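You operate a simulated robot arm through the tools that you are given. There is no shell and no other tool. Be economical: measure what you need, move in short steps, check, and stop when the job is done.

You are at the controls of a simulated two-armed robot. One attempt, no reset.

Task
On the top of the covering bench, fold the cloth in half.

Only the result counts: the job must be done as asked and must still hold three seconds after the hand-in. Knocking over, shifting, dropping, spilling or breaking anything else fails it. Flat cloth is picked up by pressing the open fingertips on it (5 to 10 N) and closing them slowly along it; thin cloth reads only 2 to 8 mm in the jaws.

Robot
Two 7-joint arms with two-finger parallel grippers on one trunk, on a base that drives. Base frame: it is fixed to the floor where the robot stands at the start and does not move with it; the origin is under the middle of the robot, x ahead of it, y to its left, z up. Units: mm, rad, N and s.
The left shoulder is at the start at [70, 163, 1095], the right one opposite. With the tool pointing down near the work surface each hand reaches from about 380 to 880 mm from the robot's upright axis, wherever it stands, measured 20 degrees to its own side. Places, roughly: top of the covering bench [700, 300, 800]. Payload 3.43 kg a hand.
The TCP of each hand is the grasp point between the finger pads, 34 mm short of the fingertips. In the tool frame z runs along the fingers and y along their closing line. Largest opening 128 mm; finger width 24, thickness 12; the body of the gripper, 48 by 130 mm, starts 96 mm behind the TCP.
Orientation is that of the tool frame in the base frame, as [roll, pitch, yaw] about the fixed x, y, z axes, in that order (R = Rz(yaw) Ry(pitch) Rx(roll)). With the fingers straight down and closing along the base's y, the tool's x points along the base's -x, its y along +y and its z along -z.

Tools
- The arms move only by the tool move_arm. It takes "left_targets", "right_targets" or both (then of equal length, played together; a hand with none holds still); each is a list of rows, each a list of 7 numbers: the shift along the base's x, y, z in mm, then the turn, a rotation vector about the base's x, y, z in rad, then the finger opening in mm, from 0 to 128. In form: [[tx, ty, tz, wx, wy, wz, claw], ...]. A call has 1 to 12 rows; each row shifts and turns the commanded pose from where the row before left it. Rows are played at 5 a second. More than 50 mm and 0.15 rad between two rows, or a gripper value outside its range, and nothing of the call is played. Where a pose cannot be reached the arm comes as near as it can. A force on the tool above 40 N (or 10 N above the force at the start of the call, whichever is more), or a blocked arm, ends the call early, and 0.2 s more pass. Each finger travels about 153 mm/s and halts on what it meets, pressing with about 28 N; the grip force reading is that of the motor and also rises with nothing between the fingers. The clock runs only during rows and for 0.2 s after the last one: add rows that do not move to give the fingers time. It gives the time, the measured TCP pose, the force on the tool (base axes), the opening and the grip force at its end, in the units of the frame above (readings bear some noise).
- Cameras (640 x 400 px; columns grow to the right, rows downward): "scene" is now at [136.9, 7.2, 1315.7]; the picture's right is [0.10, -0.99, 0.00], its down [-0.63, -0.07, -0.77] and it looks along [0.77, 0.08, -0.64] (base axes); focal length 214 px, centre (320, 200). "left" rides on the left gripper at [76, 11, -160] in its tool frame; the picture's right is [-0.15, 0.99, 0.00], its down [-0.88, -0.13, -0.46] and it looks along [-0.45, -0.07, 0.89] (tool axes); focal length 234 px, centre (320, 200). "right" rides on the right gripper at [76, -11, -160] in its tool frame; the picture's right is [0.15, 0.99, 0.00], its down [-0.88, 0.13, -0.46] and it looks along [-0.45, 0.07, 0.89] (tool axes); focal length 234 px, centre (320, 200). There is no depth. A picture from a camera that has moved, and an enlarged one, comes with that camera's place and axes in the base frame and with its lens.
- capture(camera): a new picture of that camera. It takes no simulated time.
- move_column(by): slides the trunk up (or, below 0, down) by that many mm; the arms and the scene camera ride with it, the base frame stays. It gives what a move gives, with no picture.
- drive_base(legs): drives the robot by 1 to 6 legs, each [ahead, left, turn to the left] in mm, mm and rad, along the robot's own axes; the way and the turn of a leg run together, so that a leg with both is an arc; at most 1500 mm and 3.142 rad a leg. The arms and the cameras ride along, it lands a little off, and it stops where it bumps. It gives what a move gives.
- pan_tilt(pan, tilt): turns the head with the scene camera to pan (to the left, within 1.501 rad either way) and tilt (down, from -0.506 to 1.204), counted from straight ahead of the robot. It gives what a move gives.
- enlarge(camera, box): a new picture of the part [left, top, right, bottom] of that camera's present view, enlarged. It takes no simulated time.
- job_done(): hands the job in; it is judged then, once.

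Go step by step. Nothing tells you exact positions but the pictures and the camera data: compare them with the known pose of the tool, close in by small moves and look again before you grip or let go. The budget is 120 turns and 100 pictures, counting those below and the enlarged ones. Unless the task says otherwise, let go and move clear before handing in, and close with one line.

The tools are called after "Request:" by a JSON object that holds its "api" and its "payload". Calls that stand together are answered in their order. move_arm: Moves the arms, as the interface text tells. Its arguments: {"type":"object","properties":{"left_targets":{"type":"array"},"right_targets":{"type":"array"}},"required":[]} The other tools are called the same way: move_column (by) slides the trunk up or down; drive_base (legs) drives the base; pan_tilt (pan, tilt) turns the head that bears the scene camera; capture (camera) takes a picture; enlarge (camera, box) takes an enlarged picture of a part of a camera's view; job_done () hands the job in.

At the start:

```text
time: 0.0
left_tool_pos: [638.5, 336.2, 1032.2]
left_tool_rot: [3.14, 0.001, -3.14]
left_force: [-0.2, 0.0, 1.0]
left_finger_gap: 128.0
left_finger_force: 0.1
right_tool_pos: [660.4, -292.5, 990.0]
right_tool_rot: [3.141, -0.002, -3.141]
right_force: [0.1, -0.9, -0.1]
right_finger_gap: 127.9
right_finger_force: 0.0
trunk travel left (down, up): [-575.0, 365.0]
robot x, y, heading: [0.1, -0.4, -0.004]
head pan, tilt: [0.103, 0.691]
```

scene: 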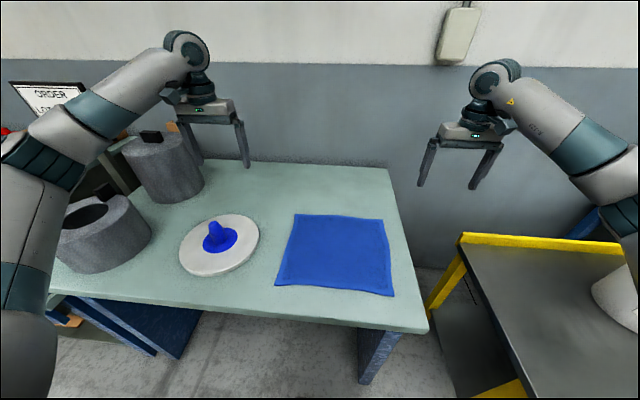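
right: 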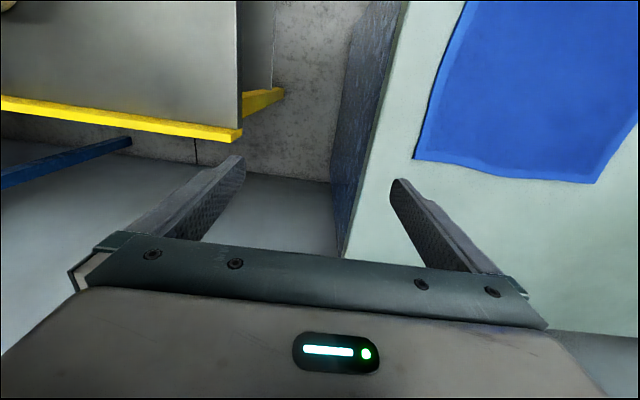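
left: 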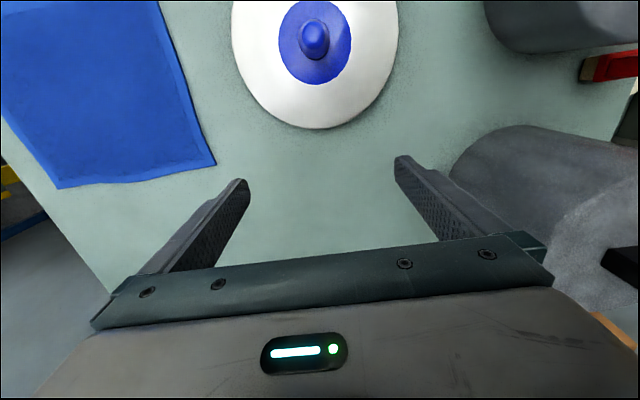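

The cloth lies at about x 405–670, y −148…150 on a top at z≈800. I'll bring both hands above its two far corners (toward x≈665) so I can fold the far edge onto the near edge.

Request:
{"api": "move_arm", "payload": {"left_targets": [[3.6, -35.2, -20, 0, 0, 0, 40], [3.6, -35.2, -20, 0, 0, 0, 40], [3.6, -35.2, -20, 0, 0, 0, 40], [3.6, -35.2, -20, 0, 0, 0, 40], [3.6, -35.2, -20, 0, 0, 0, 40], [3.6, -35.2, -20, 0, 0, 0, 40], [0, 0, 0, 0, 0, 0, 40]], "right_targets": [[0, 28, -13, 0, 0, 0, 40], [0, 28, -13, 0, 0, 0, 40], [0, 28, -13, 0, 0, 0, 40], [0, 28, -13, 0, 0, 0, 40], [0, 28, -13, 0, 0, 0, 40], [0, 28, -13, 0, 0, 0, 40], [0, 0, 0, 0, 0, 0, 40]]}}

Request:
{"api": "capture", "payload": {"camera": "left"}}

Request:
{"api": "capture", "payload": {"camera": "right"}}

Request:
{"api": "capture", "payload": {"camera": "scene"}}

```text
time: 1.6
left_tool_pos: [658.0, 125.9, 912.7]
left_tool_rot: [-3.141, -0.001, -3.141]
left_force: [0.1, -0.4, 0.5]
left_finger_gap: 39.7
left_finger_force: 0.1
right_tool_pos: [658.7, -125.9, 911.8]
right_tool_rot: [3.141, 0.0, 3.142]
right_force: [-0.5, 0.6, -0.1]
right_finger_gap: 39.9
right_finger_force: 0.0
trunk travel left (down, up): [-575.0, 365.0]
robot x, y, heading: [0.8, -1.0, 0.006]
head pan, tilt: [0.103, 0.691]
```

```text
96 pictures are left
camera left: at [580.8, 137.2, 1073.5], right [0.14, 0.99, 0.0], down [0.88, -0.13, 0.46], along [0.45, -0.07, -0.89], focal length 234 px, centre (320, 200)
```

left: 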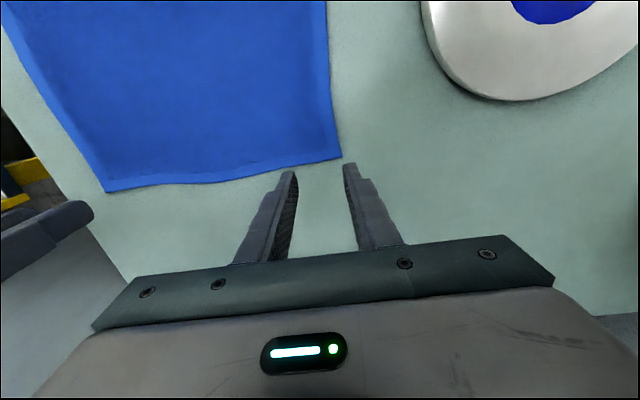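

```text
95 pictures are left
camera right: at [582.0, -136.7, 1071.4], right [-0.15, 0.99, 0.0], down [0.88, 0.13, 0.46], along [0.45, 0.07, -0.89], focal length 234 px, centre (320, 200)
```

right: 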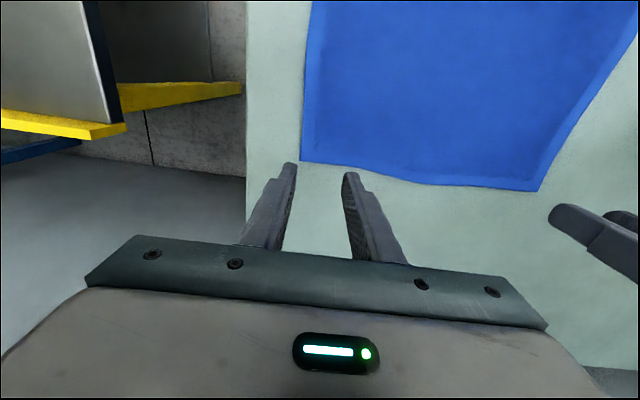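

```text
94 pictures are left
camera scene: at [136.1, 7.4, 1315.8], right [0.1, -0.99, 0.0], down [-0.63, -0.07, -0.77], along [0.77, 0.08, -0.64], focal length 214 px, centre (320, 200)
```

scene: 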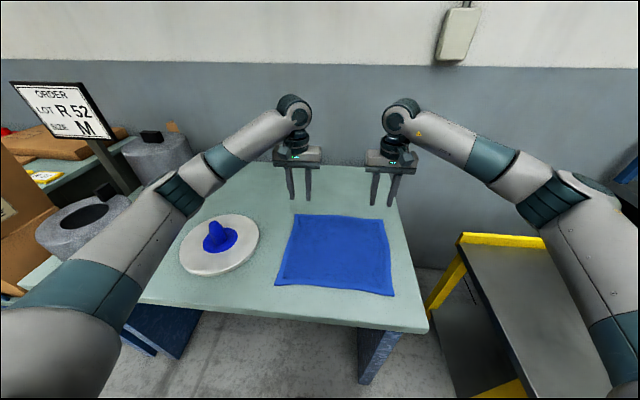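

The far edge is at x≈664 with corners at y≈148/−146, and the cloth top is probably near z 805. I'll centre the fingers just inside the corners and come down to slightly above the cloth.

Request:
{"api": "move_arm", "payload": {"left_targets": [[-2, -14, -20, 0, 0, 0, 36], [0, 0, -20, 0, 0, 0, 36], [0, 0, -15, 0, 0, 0, 36], [0, 0, -5, 0, 0, 0, 36], [0, 0, 0, 0, 0, 0, 36]], "right_targets": [[-3, 16, -20, 0, 0, 0, 36], [0, 0, -20, 0, 0, 0, 36], [0, 0, -15, 0, 0, 0, 36], [0, 0, -5, 0, 0, 0, 36], [0, 0, 0, 0, 0, 0, 36]]}}

Request:
{"api": "capture", "payload": {"camera": "left"}}

Request:
{"api": "capture", "payload": {"camera": "right"}}

```text
time: 2.8
left_tool_pos: [655.6, 110.6, 853.5]
left_tool_rot: [3.14, 0.0, -3.14]
left_force: [-0.3, -0.3, 0.7]
left_finger_gap: 36.1
left_finger_force: 0.1
right_tool_pos: [657.4, -109.8, 851.5]
right_tool_rot: [-3.139, -0.001, 3.14]
right_force: [0.7, 0.9, 0.2]
right_finger_gap: 36.0
right_finger_force: 0.1
trunk travel left (down, up): [-575.0, 365.0]
robot x, y, heading: [0.8, -1.5, -0.001]
head pan, tilt: [0.103, 0.691]
```

```text
93 pictures are left
camera left: at [579.2, 123.5, 1014.0], right [0.15, 0.99, 0.0], down [0.88, -0.13, 0.46], along [0.45, -0.07, -0.89], focal length 234 px, centre (320, 200)
```

left: 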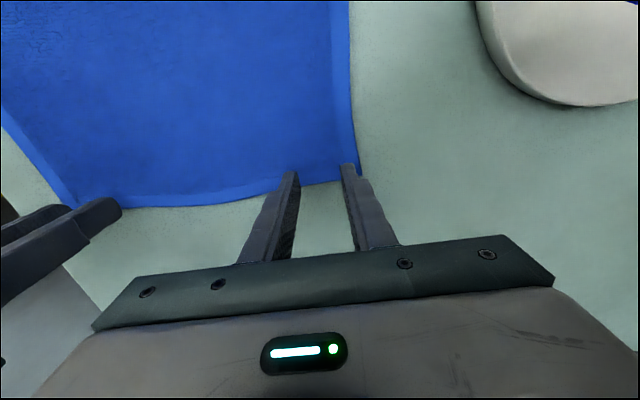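

```text
92 pictures are left
camera right: at [581.4, -121.2, 1011.0], right [-0.15, 0.99, 0.0], down [0.88, 0.13, 0.46], along [0.45, 0.07, -0.89], focal length 234 px, centre (320, 200)
```

right: 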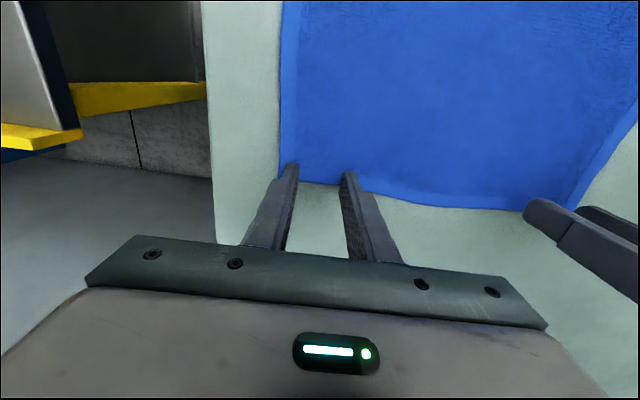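

Both finger pairs are over the corner areas with the outer fingers just inside the sides. I'll creep down until the force shows contact.

Request:
{"api": "move_arm", "payload": {"left_targets": [[0, 0, -4, 0, 0, 0, 36], [0, 0, -4, 0, 0, 0, 36], [0, 0, -2, 0, 0, 0, 36], [0, 0, 0, 0, 0, 0, 36]], "right_targets": [[0, 0, -4, 0, 0, 0, 36], [0, 0, -4, 0, 0, 0, 36], [0, 0, 0, 0, 0, 0, 36], [0, 0, 0, 0, 0, 0, 36]]}}

```text
time: 3.8
left_tool_pos: [658.1, 112.2, 841.7]
left_tool_rot: [3.141, 0.0, 3.141]
left_force: [-1.2, -1.2, -0.1]
left_finger_gap: 35.6
left_finger_force: 0.0
right_tool_pos: [655.8, -108.6, 842.4]
right_tool_rot: [-3.14, -0.002, -3.142]
right_force: [-0.2, -0.1, 0.5]
right_finger_gap: 35.9
right_finger_force: 0.1
trunk travel left (down, up): [-575.0, 365.0]
robot x, y, heading: [1.9, -0.8, 0.001]
head pan, tilt: [0.103, 0.691]
```

Request:
{"api": "move_arm", "payload": {"left_targets": [[0, 0, -2, 0, 0, 0, 36], [0, 0, -2, 0, 0, 0, 36], [0, 0, 0, 0, 0, 0, 36]], "right_targets": [[0, 0, -2, 0, 0, 0, 36], [0, 0, -2, 0, 0, 0, 36], [0, 0, 0, 0, 0, 0, 36]]}}

```text
time: 4.6
left_tool_pos: [658.4, 111.1, 838.9]
left_tool_rot: [3.141, 0.001, -3.14]
left_force: [0.8, -0.5, 1.2]
left_finger_gap: 36.3
left_finger_force: 0.1
right_tool_pos: [655.2, -108.5, 839.3]
right_tool_rot: [-3.142, 0.0, -3.142]
right_force: [0.4, -0.5, 1.0]
right_finger_gap: 35.8
right_finger_force: 0.0
trunk travel left (down, up): [-575.0, 365.0]
robot x, y, heading: [-0.6, 1.3, 0.009]
head pan, tilt: [0.103, 0.691]
```

No contact yet at tip height about 805, so I'll keep creeping down.

Request:
{"api": "move_arm", "payload": {"left_targets": [[0, 0, -2, 0, 0, 0, 36], [0, 0, -1, 0, 0, 0, 36], [0, 0, 0, 0, 0, 0, 36]], "right_targets": [[0, 0, -2, 0, 0, 0, 36], [0, 0, -1, 0, 0, 0, 36], [0, 0, 0, 0, 0, 0, 36]]}}

```text
time: 5.4
left_tool_pos: [658.0, 111.4, 837.9]
left_tool_rot: [3.14, 0.002, -3.139]
left_force: [2.9, -3.1, 11.6]
left_finger_gap: 35.7
left_finger_force: 0.0
right_tool_pos: [657.3, -108.5, 838.4]
right_tool_rot: [3.14, 0.002, -3.141]
right_force: [1.0, 0.6, 4.0]
right_finger_gap: 35.8
right_finger_force: 0.1
trunk travel left (down, up): [-575.0, 365.0]
robot x, y, heading: [-0.7, 2.7, -0.001]
head pan, tilt: [0.103, 0.691]
```

Contact: left presses about 11 N and right about 4 N. I'll even these out and close slowly.

Request:
{"api": "move_arm", "payload": {"left_targets": [[0, 0, -0.0, 0, 0, 0, 36], [0, 0, -0.4, 0, 0, 0, 33], [0, 0, 0, 0, 0, 0, 30], [0, 0, 0, 0, 0, 0, 27], [0, 0, 0, 0, 0, 0, 24], [0, 0, 0, 0, 0, 0, 21], [0, 0, 0, 0, 0, 0, 18], [0, 0, 0, 0, 0, 0, 15], [0, 0, 0, 0, 0, 0, 12]], "right_targets": [[0, 0, -0.7, 0, 0, 0, 36], [0, 0, 0, 0, 0, 0, 33], [0, 0, 0, 0, 0, 0, 30], [0, 0, 0, 0, 0, 0, 27], [0, 0, 0, 0, 0, 0, 24], [0, 0, 0, 0, 0, 0, 21], [0, 0, 0, 0, 0, 0, 18], [0, 0, 0, 0, 0, 0, 15], [0, 0, 0, 0, 0, 0, 12]]}}

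Request:
{"api": "capture", "payload": {"camera": "left"}}

Request:
{"api": "capture", "payload": {"camera": "right"}}

```text
time: 7.4
left_tool_pos: [658.1, 111.8, 836.4]
left_tool_rot: [-3.14, 0.001, -3.139]
left_force: [0.4, -2.4, 16.8]
left_finger_gap: 12.4
left_finger_force: 0.4
right_tool_pos: [656.7, -108.0, 836.8]
right_tool_rot: [3.141, 0.001, -3.141]
right_force: [-0.5, 0.6, 8.3]
right_finger_gap: 10.5
right_finger_force: 0.0
trunk travel left (down, up): [-575.0, 365.0]
robot x, y, heading: [-1.4, 1.8, 0.002]
head pan, tilt: [0.103, 0.691]
```

```text
91 pictures are left
camera left: at [579.6, 123.3, 997.2], right [0.15, 0.99, 0.0], down [0.88, -0.13, 0.46], along [0.45, -0.07, -0.89], focal length 234 px, centre (320, 200)
```

left: 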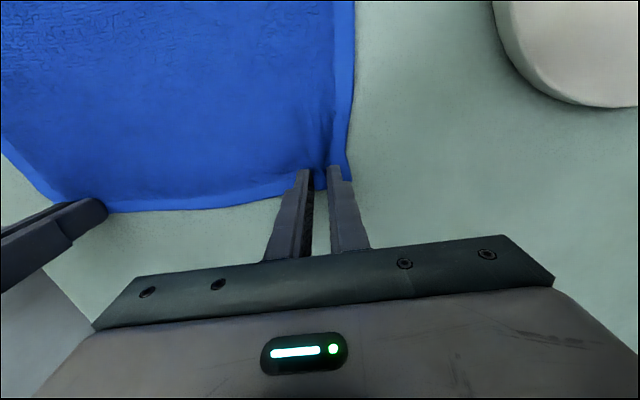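

```text
90 pictures are left
camera right: at [580.2, -119.8, 997.1], right [-0.15, 0.99, 0.0], down [0.88, 0.13, 0.46], along [0.45, 0.07, -0.89], focal length 234 px, centre (320, 200)
```

right: 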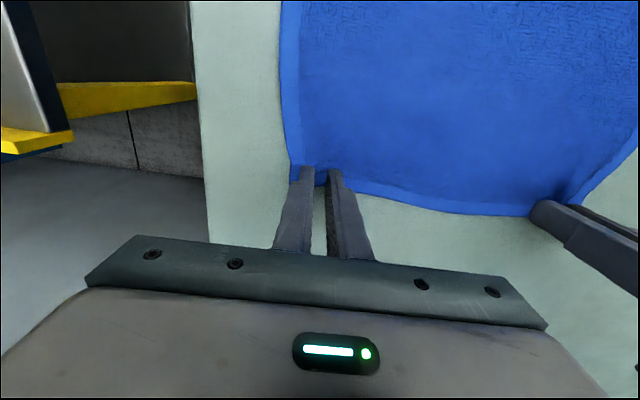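

Cloth is gathering between both finger pairs. I'll finish closing, then lift slightly to check the hold.

Request:
{"api": "move_arm", "payload": {"left_targets": [[0, 0, 0.5, 0, 0, 0, 9], [0, 0, 0, 0, 0, 0, 6], [0, 0, 0, 0, 0, 0, 3], [0, 0, 0, 0, 0, 0, 0], [0, 0, 0, 0, 0, 0, 0], [0, 0, 10, 0, 0, 0, 0], [0, 0, 10, 0, 0, 0, 0], [0, 0, 10, 0, 0, 0, 0]], "right_targets": [[0, 0, 0, 0, 0, 0, 9], [0, 0, 0, 0, 0, 0, 6], [0, 0, 0, 0, 0, 0, 3], [0, 0, 0, 0, 0, 0, 0], [0, 0, 0, 0, 0, 0, 0], [0, 0, 10, 0, 0, 0, 0], [0, 0, 10, 0, 0, 0, 0], [0, 0, 10, 0, 0, 0, 0]]}}

Request:
{"api": "capture", "payload": {"camera": "left"}}

Request:
{"api": "capture", "payload": {"camera": "right"}}

Request:
{"api": "capture", "payload": {"camera": "scene"}}

```text
time: 9.2
left_tool_pos: [658.8, 112.4, 866.8]
left_tool_rot: [-3.14, -0.001, 3.141]
left_force: [-0.8, 0.6, -0.6]
left_finger_gap: 4.9
left_finger_force: 27.8
right_tool_pos: [656.4, -108.9, 865.5]
right_tool_rot: [-3.141, -0.003, -3.141]
right_force: [-0.4, 0.4, -0.2]
right_finger_gap: 0.1
right_finger_force: 27.6
trunk travel left (down, up): [-575.0, 365.0]
robot x, y, heading: [-2.5, -0.4, 0.002]
head pan, tilt: [0.103, 0.691]
```

```text
89 pictures are left
camera left: at [581.7, 123.9, 1026.1], right [0.15, 0.99, 0.0], down [0.88, -0.13, 0.45], along [0.45, -0.07, -0.89], focal length 234 px, centre (320, 200)
```

left: 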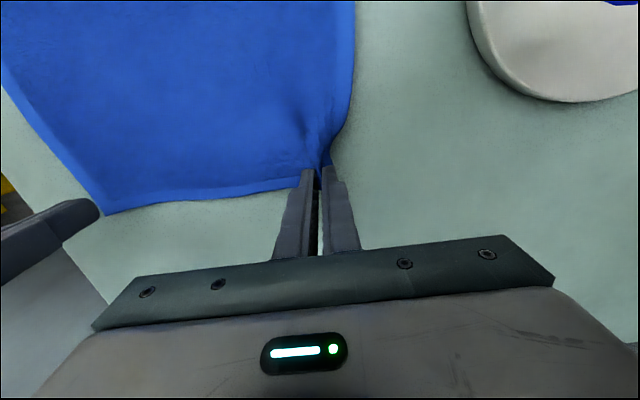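

```text
88 pictures are left
camera right: at [580.9, -120.0, 1026.3], right [-0.15, 0.99, 0.0], down [0.88, 0.13, 0.45], along [0.45, 0.07, -0.89], focal length 234 px, centre (320, 200)
```

right: 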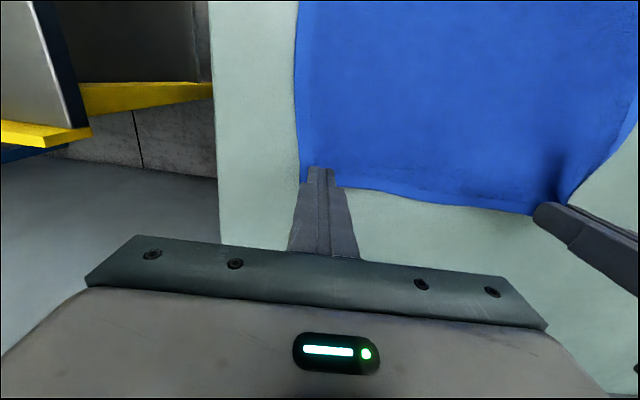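

```text
87 pictures are left
camera scene: at [137.1, 7.2, 1315.5], right [0.1, -0.99, 0.0], down [-0.63, -0.07, -0.77], along [0.77, 0.08, -0.64], focal length 214 px, centre (320, 200)
```

scene: 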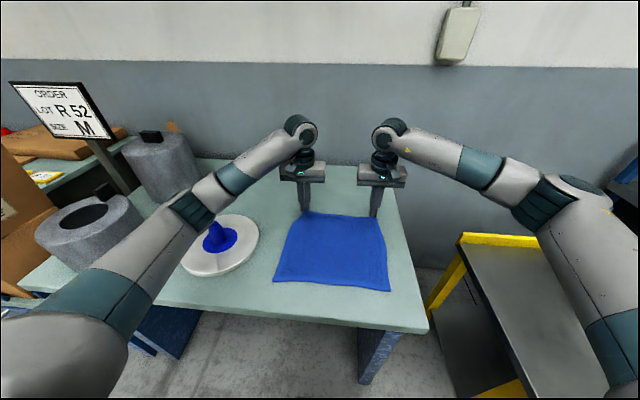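

Left holds the cloth (4.9 mm) but right slipped off. I'll open the right hand, move it slightly further in and press again.

Request:
{"api": "move_arm", "payload": {"right_targets": [[-5, 0, 0, 0, 0, 0, 40], [0, 0, 0, 0, 0, 0, 40], [0, 0, -12, 0, 0, 0, 40], [0, 0, -12, 0, 0, 0, 40], [0, 0, -3, 0, 0, 0, 40], [0, 0, -2, 0, 0, 0, 40], [0, 0, -1.0, 0, 0, 0, 40], [0, 0, 0, 0, 0, 0, 40]]}}

Request:
{"api": "capture", "payload": {"camera": "right"}}

```text
time: 11.0
left_tool_pos: [658.5, 112.3, 866.8]
left_tool_rot: [-3.141, -0.001, -3.14]
left_force: [0.2, -0.5, -0.4]
left_finger_gap: 5.0
left_finger_force: 28.1
right_tool_pos: [651.9, -109.2, 836.4]
right_tool_rot: [3.14, 0.002, 3.141]
right_force: [2.8, -0.2, 9.0]
right_finger_gap: 39.7
right_finger_force: 0.1
trunk travel left (down, up): [-575.0, 365.0]
robot x, y, heading: [-4.3, -2.0, 0.002]
head pan, tilt: [0.103, 0.691]
```

```text
86 pictures are left
camera right: at [575.6, -119.7, 996.9], right [-0.15, 0.99, 0.0], down [0.88, 0.13, 0.46], along [0.45, 0.07, -0.89], focal length 234 px, centre (320, 200)
```

right: 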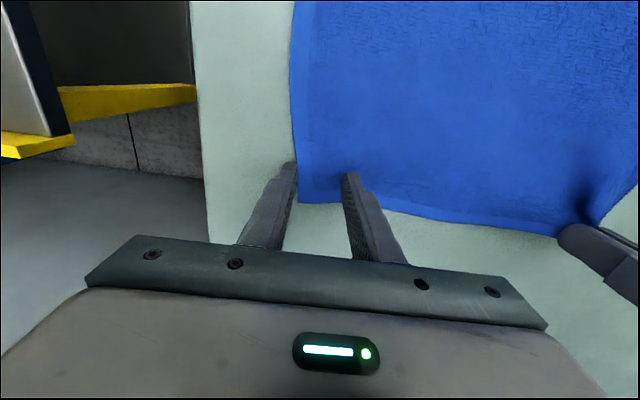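

The right outer finger now sits off the cloth's side. I'll lift, shift 13 mm inward and press again.

Request:
{"api": "move_arm", "payload": {"right_targets": [[0, 0, 10, 0, 0, 0, 38], [4, 13, 0, 0, 0, 0, 38], [0, 0, -7, 0, 0, 0, 38], [0, 0, -2, 0, 0, 0, 38], [0, 0, -1.2, 0, 0, 0, 38], [0, 0, 0, 0, 0, 0, 38]]}}

Request:
{"api": "capture", "payload": {"camera": "right"}}

```text
time: 12.4
left_tool_pos: [658.2, 112.5, 866.8]
left_tool_rot: [-3.141, -0.001, -3.141]
left_force: [-0.1, -1.1, 0.0]
left_finger_gap: 5.0
left_finger_force: 27.7
right_tool_pos: [655.7, -94.8, 836.5]
right_tool_rot: [3.141, 0.002, 3.14]
right_force: [2.2, -0.3, 9.1]
right_finger_gap: 37.9
right_finger_force: 0.0
trunk travel left (down, up): [-575.0, 365.0]
robot x, y, heading: [-1.2, 0.8, -0.006]
head pan, tilt: [0.103, 0.691]
```

```text
85 pictures are left
camera right: at [579.6, -106.9, 997.2], right [-0.15, 0.99, 0.0], down [0.88, 0.13, 0.46], along [0.45, 0.07, -0.89], focal length 234 px, centre (320, 200)
```

right: 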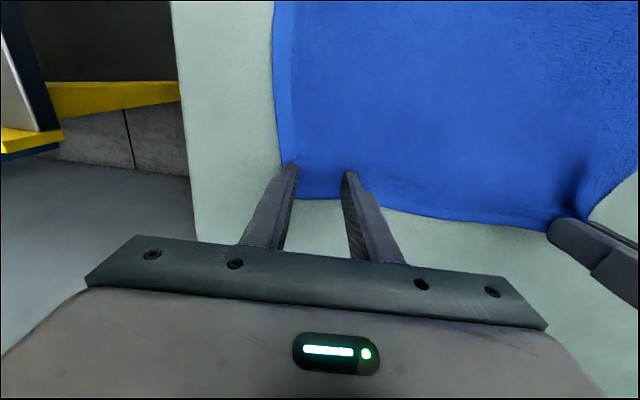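

Both right fingers are now on the cloth at about 9 N. Closing slowly.

Request:
{"api": "move_arm", "payload": {"right_targets": [[0, 0, -0.3, 0, 0, 0, 34], [0, 0, 0, 0, 0, 0, 31], [0, 0, 0, 0, 0, 0, 28], [0, 0, 0, 0, 0, 0, 25], [0, 0, 0, 0, 0, 0, 22], [0, 0, 0, 0, 0, 0, 19], [0, 0, 0, 0, 0, 0, 16], [0, 0, 0, 0, 0, 0, 13], [0, 0, 0, 0, 0, 0, 10], [0, 0, 0, 0, 0, 0, 7], [0, 0, 0, 0, 0, 0, 4], [0, 0, 0, 0, 0, 0, 1]]}}

Request:
{"api": "move_arm", "payload": {"right_targets": [[0, 0, 0, 0, 0, 0, 0], [0, 0, 0, 0, 0, 0, 0], [0, 0, 0, 0, 0, 0, 0]]}}

Request:
{"api": "capture", "payload": {"camera": "right"}}

```text
time: 15.0
left_tool_pos: [658.7, 112.8, 867.4]
left_tool_rot: [3.14, -0.002, 3.141]
left_force: [0.4, -5.2, -1.9]
left_finger_gap: 5.1
left_finger_force: 27.4
right_tool_pos: [653.5, -94.3, 836.4]
right_tool_rot: [-3.141, 0.0, 3.141]
right_force: [-0.7, 7.5, 12.2]
right_finger_gap: 6.8
right_finger_force: 28.1
trunk travel left (down, up): [-575.0, 365.0]
robot x, y, heading: [-0.5, -0.4, 0.001]
head pan, tilt: [0.103, 0.691]
```

```text
time: 15.8
left_tool_pos: [658.3, 113.1, 867.0]
left_tool_rot: [-3.141, 0.001, -3.141]
left_force: [0.1, -5.8, -1.0]
left_finger_gap: 5.3
left_finger_force: 28.0
right_tool_pos: [653.7, -96.1, 837.7]
right_tool_rot: [3.14, 0.002, -3.14]
right_force: [0.2, 8.6, 12.1]
right_finger_gap: 6.7
right_finger_force: 27.7
trunk travel left (down, up): [-575.0, 365.0]
robot x, y, heading: [-2.2, 4.4, -0.005]
head pan, tilt: [0.103, 0.691]
```

```text
84 pictures are left
camera right: at [578.7, -106.7, 997.1], right [-0.15, 0.99, 0.0], down [0.88, 0.13, 0.46], along [0.45, 0.07, -0.89], focal length 234 px, centre (320, 200)
```

right: 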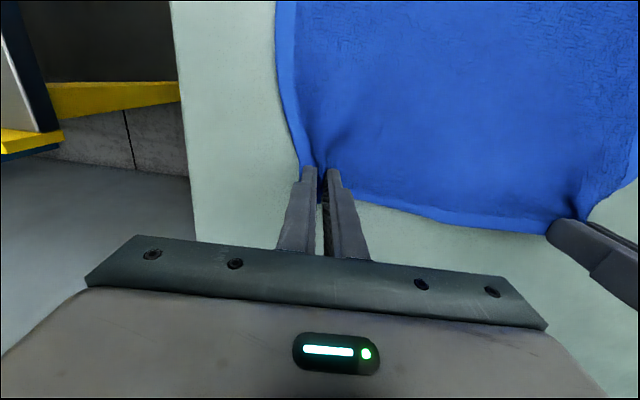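

Both hands now hold the cloth (5.3 and 6.7 mm) with the edge taut between them. I'll raise the right hand to match, then lift both back along an arc while tilting the fingers forward so the corners flip over.

Request:
{"api": "move_arm", "payload": {"left_targets": [[0, -1, 0, 0, 0, 0, 0], [0, -2, 0, 0, 0, 0, 0], [0, -2, 0, 0, 0, 0, 0], [-16, 0, 15, 0, -0.09, 0, 0], [-16, 0, 15, 0, -0.09, 0, 0], [-16, 0, 15, 0, -0.09, 0, 0], [-16, 0, 15, 0, -0.09, 0, 0], [-16, 0, 15, 0, -0.09, 0, 0], [0, 0, 0, 0, 0, 0, 0]], "right_targets": [[0, 0, 10, 0, 0, 0, 0], [0, 0, 10, 0, 0, 0, 0], [0, 0, 10, 0, 0, 0, 0], [-16, 0, 15, 0, -0.09, 0, 0], [-16, 0, 15, 0, -0.09, 0, 0], [-16, 0, 15, 0, -0.09, 0, 0], [-16, 0, 15, 0, -0.09, 0, 0], [-16, 0, 15, 0, -0.09, 0, 0], [0, 0, 0, 0, 0, 0, 0]]}}

Request:
{"api": "capture", "payload": {"camera": "left"}}

Request:
{"api": "capture", "payload": {"camera": "scene"}}

```text
time: 17.8
left_tool_pos: [577.4, 104.9, 940.0]
left_tool_rot: [3.141, 0.45, -3.14]
left_force: [0.8, -0.5, 0.3]
left_finger_gap: 4.9
left_finger_force: 27.7
right_tool_pos: [577.3, -96.6, 939.9]
right_tool_rot: [3.141, 0.451, 3.14]
right_force: [0.5, 1.5, 0.5]
right_finger_gap: 4.8
right_finger_force: 28.0
trunk travel left (down, up): [-575.0, 365.0]
robot x, y, heading: [3.1, 1.2, -0.002]
head pan, tilt: [0.103, 0.691]
```

```text
83 pictures are left
camera left: at [438.5, 116.2, 1051.8], right [0.13, 0.99, 0.06], down [0.59, -0.13, 0.79], along [0.79, -0.07, -0.61], focal length 234 px, centre (320, 200)
```

left: 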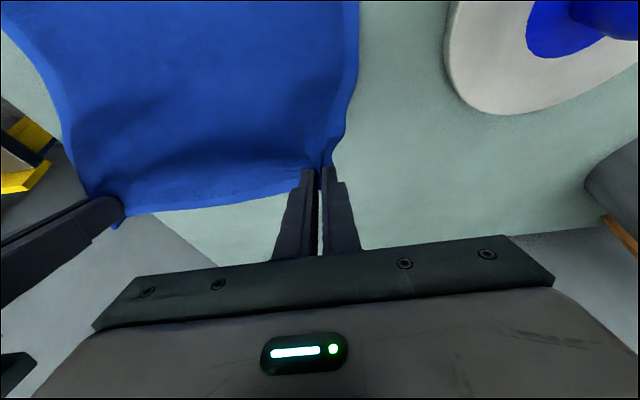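

```text
82 pictures are left
camera scene: at [137.9, 7.1, 1315.5], right [0.1, -0.99, 0.0], down [-0.63, -0.07, -0.77], along [0.77, 0.08, -0.64], focal length 214 px, centre (320, 200)
```

scene: 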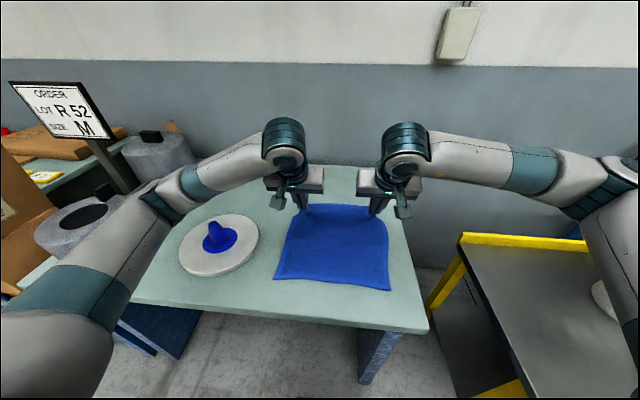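

The cloth is draping well and the near edge is still flat at about x≈420. Next I drive back 110 mm to carry the held edge over the crest of the arc and give the arms room.

Request:
{"api": "drive_base", "payload": {"legs": [[-110, 0, 0]]}}

Request:
{"api": "capture", "payload": {"camera": "scene"}}

Request:
{"api": "capture", "payload": {"camera": "left"}}

```text
time: 19.0
left_tool_pos: [465.6, 107.5, 942.1]
left_tool_rot: [3.141, 0.449, -3.138]
left_force: [0.2, -0.4, -0.4]
left_finger_gap: 5.1
left_finger_force: 28.2
right_tool_pos: [465.4, -94.1, 941.0]
right_tool_rot: [3.14, 0.45, -3.138]
right_force: [-0.4, 1.0, 0.8]
right_finger_gap: 4.9
right_finger_force: 28.3
trunk travel left (down, up): [-575.0, 365.0]
robot x, y, heading: [-110.3, -4.7, 0.005]
head pan, tilt: [0.103, 0.691]
```

```text
81 pictures are left
camera scene: at [25.6, 7.4, 1315.7], right [0.11, -0.99, 0.0], down [-0.63, -0.07, -0.77], along [0.77, 0.08, -0.64], focal length 214 px, centre (320, 200)
```

scene: 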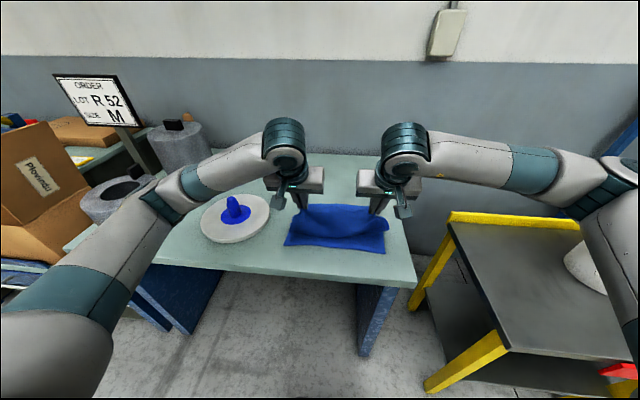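

```text
80 pictures are left
camera left: at [326.5, 117.3, 1052.3], right [0.13, 0.99, 0.06], down [0.59, -0.13, 0.79], along [0.79, -0.06, -0.61], focal length 234 px, centre (320, 200)
```

left: 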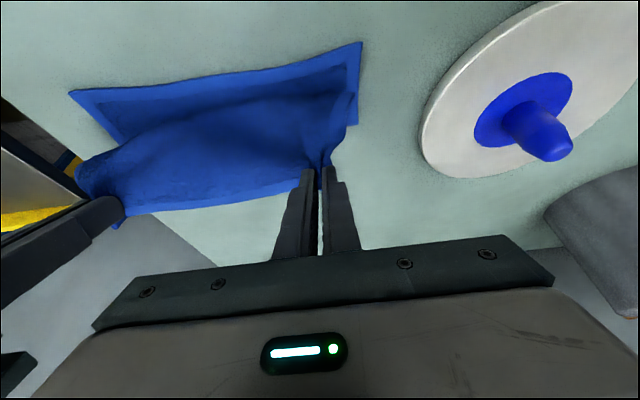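

The held edge is over the lower half, whose near edge is at x≈418, y −136…161. I'll lower along the arc with a bit more tilt, to just above that near edge.

Request:
{"api": "move_arm", "payload": {"left_targets": [[-8.7, 0.7, -10, 0, -0.0625, 0, 0], [-8.7, 0.7, -11, 0, -0.0625, 0, 0], [-8.7, 0.7, -12, 0, -0.0625, 0, 0], [-8.7, 0.7, -13, 0, -0.0625, 0, 0], [-8.7, 0.7, -13, 0, -0.0625, 0, 0], [-8.7, 0.7, -13, 0, -0.0625, 0, 0], [-8.7, 0.7, -13, 0, -0.0625, 0, 0], [-8.7, 0.7, -13, 0, -0.0625, 0, 0], [0, 0, 0, 0, 0, 0, 0]], "right_targets": [[-8.7, 0.7, -10, 0, -0.0625, 0, 0], [-8.7, 0.7, -11, 0, -0.0625, 0, 0], [-8.7, 0.7, -12, 0, -0.0625, 0, 0], [-8.7, 0.7, -13, 0, -0.0625, 0, 0], [-8.7, 0.7, -13, 0, -0.0625, 0, 0], [-8.7, 0.7, -13, 0, -0.0625, 0, 0], [-8.7, 0.7, -13, 0, -0.0625, 0, 0], [-8.7, 0.7, -13, 0, -0.0625, 0, 0], [0, 0, 0, 0, 0, 0, 0]]}}

Request:
{"api": "capture", "payload": {"camera": "scene"}}

Request:
{"api": "capture", "payload": {"camera": "left"}}

Request:
{"api": "capture", "payload": {"camera": "right"}}

```text
time: 21.0
left_tool_pos: [407.3, 107.3, 839.4]
left_tool_rot: [-3.138, 0.95, -3.135]
left_force: [-0.2, 0.5, 1.7]
left_finger_gap: 4.4
left_finger_force: 27.6
left hand out of reach, approached as far as the arm can: row 7, 8
right_tool_pos: [397.2, -88.5, 840.6]
right_tool_rot: [-3.141, 0.951, -3.138]
right_force: [-0.9, 0.1, 0.2]
right_finger_gap: 4.6
right_finger_force: 28.3
trunk travel left (down, up): [-575.0, 365.0]
robot x, y, heading: [-112.8, -1.5, -0.0]
head pan, tilt: [0.103, 0.691]
```

```text
79 pictures are left
camera scene: at [25.9, 7.1, 1315.8], right [0.11, -0.99, 0.0], down [-0.63, -0.07, -0.77], along [0.77, 0.08, -0.64], focal length 214 px, centre (320, 200)
```

scene: 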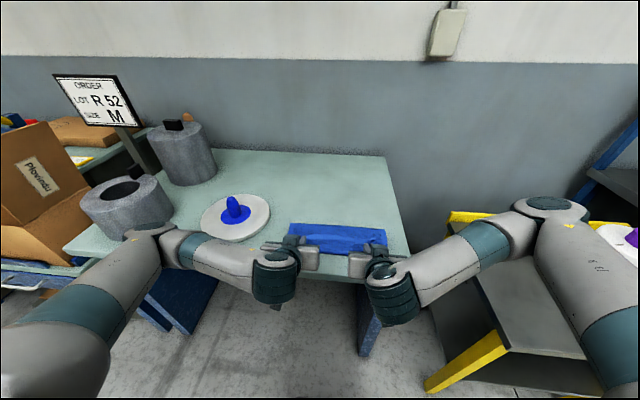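

```text
78 pictures are left
camera left: at [232.2, 117.8, 871.8], right [0.08, 0.99, 0.12], down [0.14, -0.13, 0.98], along [0.99, -0.06, -0.15], focal length 234 px, centre (320, 200)
```

left: 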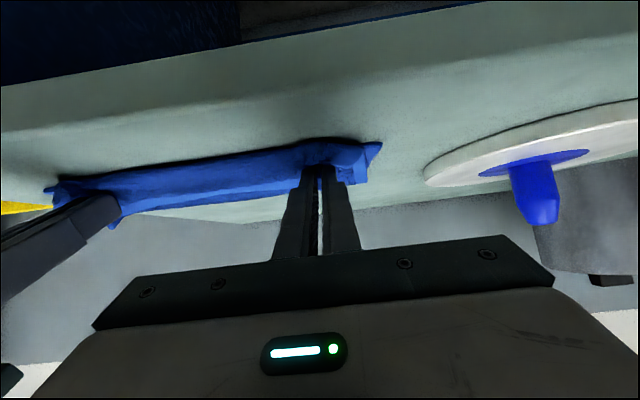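

```text
77 pictures are left
camera right: at [225.0, -99.7, 871.8], right [-0.09, 0.99, -0.12], down [0.14, 0.13, 0.98], along [0.99, 0.07, -0.15], focal length 234 px, centre (320, 200)
```

right: 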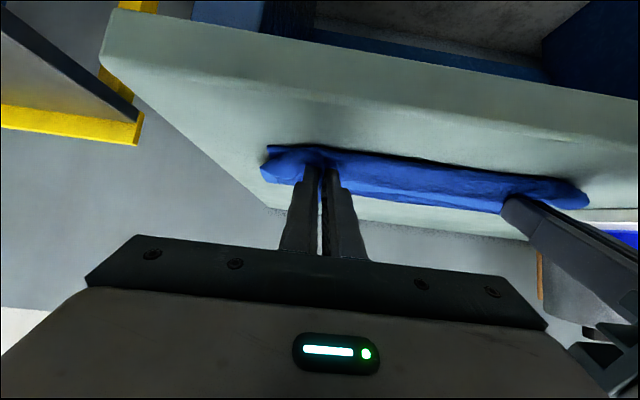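

The left arm hit its reach limit, about 10 mm short in x. I'll reduce its tilt a little to regain reach and then check.

Request:
{"api": "move_arm", "payload": {"left_targets": [[0, 0, 0, 0, 0.1, 0, 0], [0, 0, 0, 0, 0.08, 0, 0], [0, 0, 0, 0, 0, 0, 0]]}}

```text
time: 21.8
left_tool_pos: [407.3, 107.5, 840.4]
left_tool_rot: [-3.139, 0.769, -3.136]
left_force: [1.0, 0.1, 6.8]
left_finger_gap: 5.0
left_finger_force: 28.8
right_tool_pos: [398.8, -87.5, 840.5]
right_tool_rot: [-3.139, 0.949, -3.138]
right_force: [-0.1, -0.3, 0.5]
right_finger_gap: 4.5
right_finger_force: 27.3
trunk travel left (down, up): [-575.0, 365.0]
robot x, y, heading: [-107.2, 1.2, 0.005]
head pan, tilt: [0.103, 0.691]
```

Left regained freedom. I'll bring both tips to about x≈424 just above the near edge, then release slowly.

Request:
{"api": "move_arm", "payload": {"left_targets": [[-4, 2, 0.5, 0, 0, 0, 0], [-3, 2, 0, 0, 0, 0, 0], [0, 0, 0, 0, 0, 0, 0]], "right_targets": [[-2, 0, -2, 0, 0, 0, 0], [-1, 0, -2, 0, 0, 0, 0], [0, 0, 0, 0, 0, 0, 0]]}}

Request:
{"api": "capture", "payload": {"camera": "left"}}

Request:
{"api": "capture", "payload": {"camera": "right"}}

Request:
{"api": "enlarge", "payload": {"camera": "scene", "box": [240, 190, 420, 300]}}

```text
time: 22.6
left_tool_pos: [398.9, 110.5, 839.6]
left_tool_rot: [-3.141, 0.772, -3.135]
left_force: [2.3, -1.1, 8.1]
left_finger_gap: 5.1
left_finger_force: 28.1
right_tool_pos: [395.9, -86.4, 836.6]
right_tool_rot: [-3.138, 0.952, -3.137]
right_force: [0.6, 0.6, 2.6]
right_finger_gap: 4.7
right_finger_force: 27.8
right hand out of reach, approached as far as the arm can: row 1
trunk travel left (down, up): [-575.0, 365.0]
robot x, y, heading: [-110.8, -2.2, 0.002]
head pan, tilt: [0.103, 0.691]
```

```text
76 pictures are left
camera left: at [232.7, 121.7, 902.6], right [0.1, 0.99, 0.1], down [0.31, -0.13, 0.94], along [0.94, -0.06, -0.32], focal length 234 px, centre (320, 200)
```

left: 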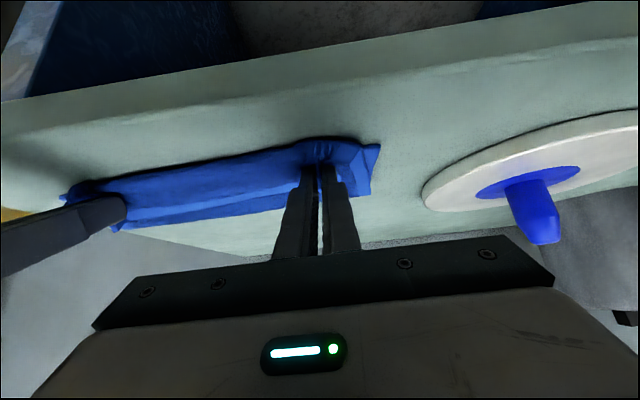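

```text
75 pictures are left
camera right: at [222.1, -97.7, 869.0], right [-0.09, 0.99, -0.12], down [0.14, 0.13, 0.98], along [0.99, 0.07, -0.15], focal length 234 px, centre (320, 200)
```

right: 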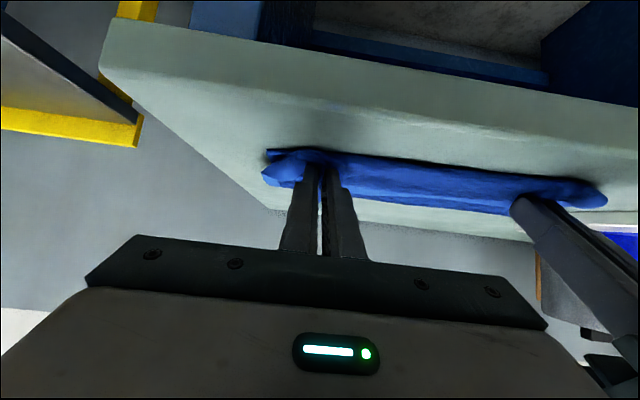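

```text
3.56 times, centred on (330, 245) of scene
camera zoom: at [25.6, 7.0, 1315.8], right [0.11, -0.99, 0.0], down [-0.63, -0.07, -0.77], along [0.77, 0.08, -0.64], focal length 763 px, centre (284, 40)
```

zoom: 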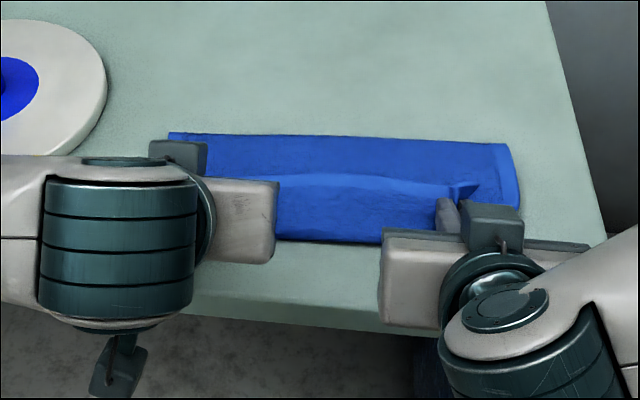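

The far edge now sits over the near edge, with some slack in the bend. I'll open the fingers slowly and withdraw along their own direction.

Request:
{"api": "move_arm", "payload": {"left_targets": [[0, 0, 0, 0, 0, 0, 6], [0, 0, 0, 0, 0, 0, 10], [0, 0, 0, 0, 0, 0, 16], [0, 0, 0, 0, 0, 0, 22], [0, 0, 0, 0, 0, 0, 22], [-5, 0, 7, 0, 0, 0, 22], [-5, 0, 10, 0, 0, 0, 22], [0, 0, 20, 0, 0, 0, 22], [0, 0, 30, 0, 0, 0, 22], [0, 0, 40, 0, 0, 0, 22]], "right_targets": [[0, 0, 0, 0, 0, 0, 6], [0, 0, 0, 0, 0, 0, 10], [0, 0, 0, 0, 0, 0, 16], [0, 0, 0, 0, 0, 0, 22], [0, 0, 0, 0, 0, 0, 22], [-5, 0, 7, 0, 0, 0, 22], [-5, 0, 10, 0, 0, 0, 22], [0, 0, 20, 0, 0, 0, 22], [0, 0, 30, 0, 0, 0, 22], [0, 0, 40, 0, 0, 0, 22]]}}

Request:
{"api": "enlarge", "payload": {"camera": "scene", "box": [240, 190, 420, 300]}}

Request:
{"api": "capture", "payload": {"camera": "left"}}

Request:
{"api": "capture", "payload": {"camera": "right"}}

```text
time: 24.8
left_tool_pos: [401.4, 102.7, 945.4]
left_tool_rot: [-3.14, 0.767, -3.135]
left_force: [0.0, 0.1, -1.0]
left_finger_gap: 21.8
left_finger_force: 0.0
left hand out of reach, approached as far as the arm can: row 7, 8
right_tool_pos: [411.7, -71.3, 934.7]
right_tool_rot: [-3.137, 0.949, -3.138]
right_force: [-0.5, 0.6, 0.3]
right_finger_gap: 21.9
right_finger_force: 0.0
right hand out of reach, approached as far as the arm can: row 6, 7, 8, 9, 10
trunk travel left (down, up): [-575.0, 365.0]
robot x, y, heading: [-107.9, -0.8, 0.005]
head pan, tilt: [0.103, 0.691]
```

```text
3.56 times, centred on (330, 245) of scene
camera zoom: at [24.8, 7.3, 1315.7], right [0.11, -0.99, 0.0], down [-0.63, -0.07, -0.77], along [0.77, 0.08, -0.64], focal length 763 px, centre (284, 40)
```

zoom: 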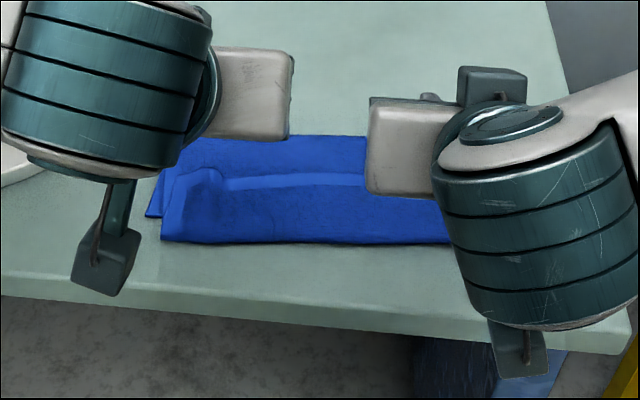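

```text
72 pictures are left
camera left: at [234.6, 113.4, 1007.8], right [0.1, 0.99, 0.1], down [0.32, -0.13, 0.94], along [0.94, -0.06, -0.33], focal length 234 px, centre (320, 200)
```

left: 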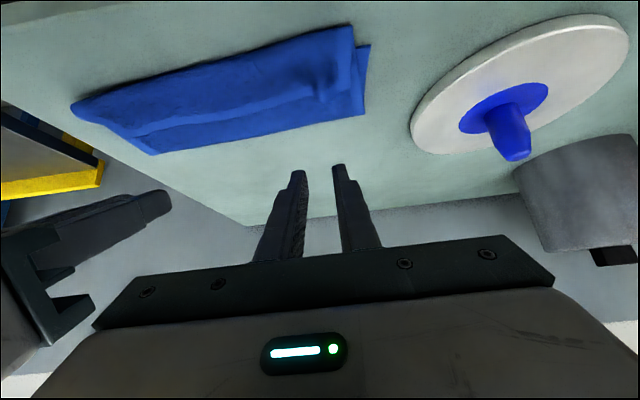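

```text
71 pictures are left
camera right: at [239.0, -82.4, 966.2], right [-0.09, 0.99, -0.12], down [0.14, 0.13, 0.98], along [0.99, 0.07, -0.15], focal length 234 px, centre (320, 200)
```

right: 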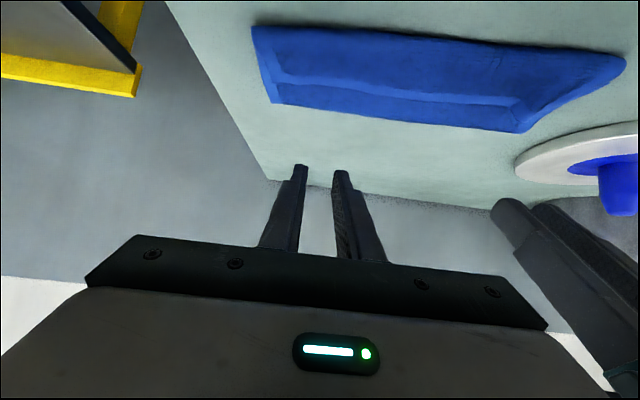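

After release, the top layer's free hem lies at about x≈445: slack made a 45 mm flap that folded back on itself, so this is not a proper half fold. I'll bring both hands upright and higher to look at it well before regripping the hem.

Request:
{"api": "move_arm", "payload": {"left_targets": [[5, 0, 10, 0, 0.11, 0, 30], [5, 0, 10, 0, 0.11, 0, 40], [5, 0, 10, 0, 0.11, 0, 40], [5, 0, 10, 0, 0.11, 0, 40], [5, 0, 10, 0, 0.11, 0, 40], [5, 0, 10, 0, 0.11, 0, 40], [5, 0, 10, 0, 0.11, 0, 40], [0, 0, 0, 0, 0, 0, 40]], "right_targets": [[5, -3, 10, 0, 0.136, 0, 30], [5, -4, 10, 0, 0.136, 0, 40], [5, -4, 10, 0, 0.136, 0, 40], [5, -4, 10, 0, 0.136, 0, 40], [5, -4, 10, 0, 0.136, 0, 40], [5, -4, 10, 0, 0.136, 0, 40], [5, -4, 10, 0, 0.136, 0, 40], [0, 0, 0, 0, 0, 0, 40]]}}

Request:
{"api": "capture", "payload": {"camera": "left"}}

Request:
{"api": "capture", "payload": {"camera": "right"}}

Request:
{"api": "enlarge", "payload": {"camera": "scene", "box": [240, 190, 420, 300]}}

```text
time: 26.6
left_tool_pos: [434.5, 104.6, 1014.7]
left_tool_rot: [3.14, -0.003, -3.136]
left_force: [-0.1, 0.6, 0.2]
left_finger_gap: 39.8
left_finger_force: 0.0
right_tool_pos: [445.6, -97.5, 1006.0]
right_tool_rot: [3.14, -0.002, -3.139]
right_force: [-0.6, 0.9, 0.6]
right_finger_gap: 39.7
right_finger_force: 0.1
trunk travel left (down, up): [-575.0, 365.0]
robot x, y, heading: [-110.6, 2.1, 0.002]
head pan, tilt: [0.103, 0.691]
```

```text
70 pictures are left
camera left: at [357.6, 115.9, 1175.7], right [0.14, 0.99, 0.0], down [0.88, -0.13, 0.45], along [0.45, -0.06, -0.89], focal length 234 px, centre (320, 200)
```

left: 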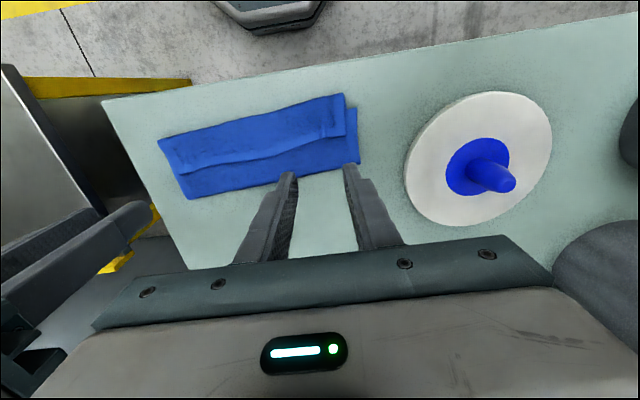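

```text
69 pictures are left
camera right: at [370.8, -108.4, 1166.6], right [-0.15, 0.99, 0.0], down [0.88, 0.13, 0.45], along [0.45, 0.07, -0.89], focal length 234 px, centre (320, 200)
```

right: 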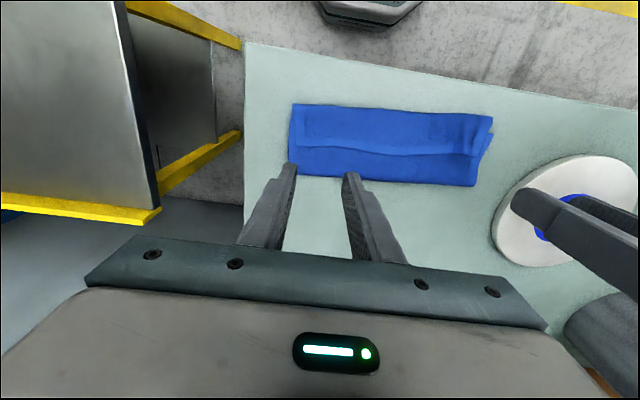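

```text
3.56 times, centred on (330, 245) of scene
camera zoom: at [25.7, 7.4, 1315.7], right [0.11, -0.99, 0.0], down [-0.63, -0.07, -0.77], along [0.77, 0.08, -0.64], focal length 763 px, centre (284, 40)
```

zoom: 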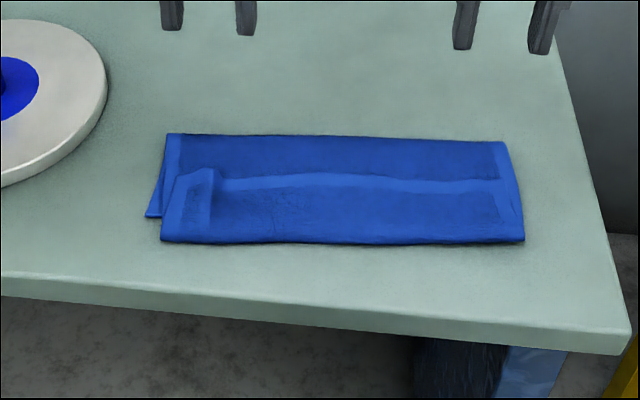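

The flap's free hem runs from about (429, 146) to (455, −130), with the whole cloth turned slightly. I'll bring both hands down just above this hem at its corners.

Request:
{"api": "move_arm", "payload": {"left_targets": [[-4, 4, -38, 0, 0, 0, 38], [-3, 3, -38, 0, 0, 0, 38], [0, 0, -38, 0, 0, 0, 38], [0, 0, -38, 0, 0, 0, 38], [0, 0, 0, 0, 0, 0, 38]], "right_targets": [[0, 1, -36, 0, 0, 0, 38], [0, 0, -36, 0, 0, 0, 38], [0, 0, -36, 0, 0, 0, 38], [0, 0, -36, 0, 0, 0, 38], [0, 0, 0, 0, 0, 0, 38]]}}

Request:
{"api": "capture", "payload": {"camera": "left"}}

Request:
{"api": "capture", "payload": {"camera": "right"}}

```text
time: 27.8
left_tool_pos: [428.1, 109.6, 860.3]
left_tool_rot: [3.14, 0.002, -3.139]
left_force: [-1.2, -0.5, 0.0]
left_finger_gap: 38.0
left_finger_force: 0.0
right_tool_pos: [445.0, -96.2, 861.2]
right_tool_rot: [3.141, 0.0, -3.141]
right_force: [-0.5, -0.1, 0.3]
right_finger_gap: 38.1
right_finger_force: 0.0
trunk travel left (down, up): [-575.0, 365.0]
robot x, y, heading: [-109.3, 0.3, 0.007]
head pan, tilt: [0.103, 0.691]
```

```text
67 pictures are left
camera left: at [351.2, 119.5, 1021.9], right [0.14, 0.99, 0.0], down [0.88, -0.13, 0.46], along [0.45, -0.06, -0.89], focal length 234 px, centre (320, 200)
```

left: 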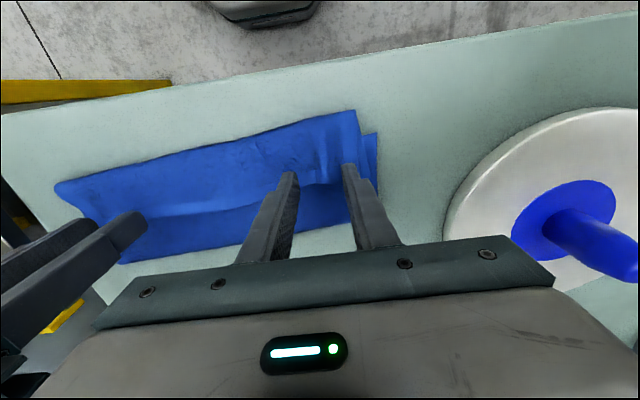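

```text
66 pictures are left
camera right: at [370.8, -107.3, 1020.8], right [-0.15, 0.99, 0.0], down [0.88, 0.13, 0.46], along [0.45, 0.07, -0.89], focal length 234 px, centre (320, 200)
```

right: 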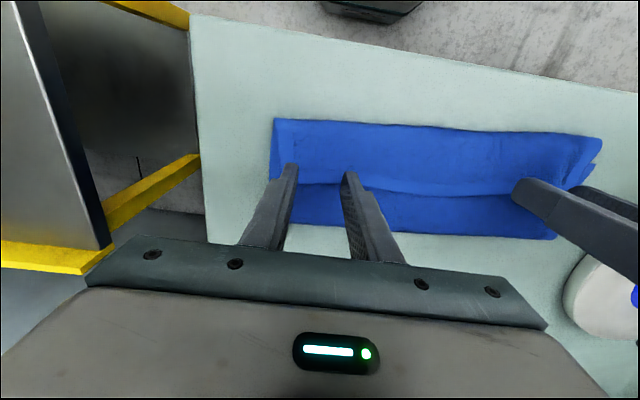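

Both hands straddle the hem correctly. I'll nudge them toward it and creep down to contact.

Request:
{"api": "move_arm", "payload": {"left_targets": [[4, 0, -5, 0, 0, 0, 38], [0, 0, -3, 0, 0, 0, 38], [0, 0, -2, 0, 0, 0, 38], [0, 0, 0, 0, 0, 0, 38]], "right_targets": [[6, 0, -5, 0, 0, 0, 38], [0, 0, -3, 0, 0, 0, 38], [0, 0, -2, 0, 0, 0, 38], [0, 0, 0, 0, 0, 0, 38]]}}

Request:
{"api": "move_arm", "payload": {"left_targets": [[0, 0, -2, 0, 0, 0, 38], [0, 0, -2, 0, 0, 0, 38], [0, 0, 0, 0, 0, 0, 38]], "right_targets": [[0, 0, -2, 0, 0, 0, 38], [0, 0, -2, 0, 0, 0, 38], [0, 0, 0, 0, 0, 0, 38]]}}

```text
time: 28.8
left_tool_pos: [432.5, 110.4, 851.9]
left_tool_rot: [3.139, 0.0, -3.139]
left_force: [0.0, 0.2, -0.3]
left_finger_gap: 37.8
left_finger_force: 0.1
right_tool_pos: [453.5, -97.2, 852.2]
right_tool_rot: [3.141, -0.003, -3.138]
right_force: [-0.6, 0.7, 0.0]
right_finger_gap: 37.8
right_finger_force: 0.1
trunk travel left (down, up): [-575.0, 365.0]
robot x, y, heading: [-110.7, -1.1, 0.005]
head pan, tilt: [0.103, 0.691]
```

```text
time: 29.6
left_tool_pos: [432.3, 111.5, 847.6]
left_tool_rot: [3.141, 0.0, -3.138]
left_force: [0.7, -0.4, 0.4]
left_finger_gap: 38.2
left_finger_force: 0.0
right_tool_pos: [453.2, -96.1, 848.4]
right_tool_rot: [3.14, -0.002, -3.141]
right_force: [-0.4, 0.8, 0.1]
right_finger_gap: 38.1
right_finger_force: 0.0
trunk travel left (down, up): [-575.0, 365.0]
robot x, y, heading: [-111.9, -4.5, 0.006]
head pan, tilt: [0.103, 0.691]
```

Request:
{"api": "move_arm", "payload": {"left_targets": [[0, 0, -2, 0, 0, 0, 38], [0, 0, -1, 0, 0, 0, 38], [0, 0, 0, 0, 0, 0, 38]], "right_targets": [[0, 0, -2, 0, 0, 0, 38], [0, 0, -1, 0, 0, 0, 38], [0, 0, 0, 0, 0, 0, 38]]}}

Request:
{"api": "move_arm", "payload": {"left_targets": [[0, 0, -1, 0, 0, 0, 38], [0, 0, 0, 0, 0, 0, 38]], "right_targets": [[0, 0, -1, 0, 0, 0, 38], [0, 0, 0, 0, 0, 0, 38]]}}

```text
time: 30.4
left_tool_pos: [433.1, 111.2, 845.4]
left_tool_rot: [-3.141, -0.001, -3.138]
left_force: [0.3, -1.9, 2.5]
left_finger_gap: 38.1
left_finger_force: 0.1
right_tool_pos: [451.3, -96.2, 844.8]
right_tool_rot: [3.14, -0.002, -3.139]
right_force: [1.0, 1.0, 3.6]
right_finger_gap: 38.1
right_finger_force: 0.1
trunk travel left (down, up): [-575.0, 365.0]
robot x, y, heading: [-112.0, -0.4, 0.005]
head pan, tilt: [0.103, 0.691]
```

```text
time: 31.0
left_tool_pos: [432.1, 111.5, 843.7]
left_tool_rot: [3.141, 0.0, -3.138]
left_force: [1.2, -2.7, 4.4]
left_finger_gap: 38.0
left_finger_force: 0.0
right_tool_pos: [452.2, -97.1, 845.0]
right_tool_rot: [3.14, -0.002, -3.139]
right_force: [0.2, 1.3, 3.5]
right_finger_gap: 37.9
right_finger_force: 0.0
trunk travel left (down, up): [-575.0, 365.0]
robot x, y, heading: [-111.3, -0.2, 0.001]
head pan, tilt: [0.103, 0.691]
```

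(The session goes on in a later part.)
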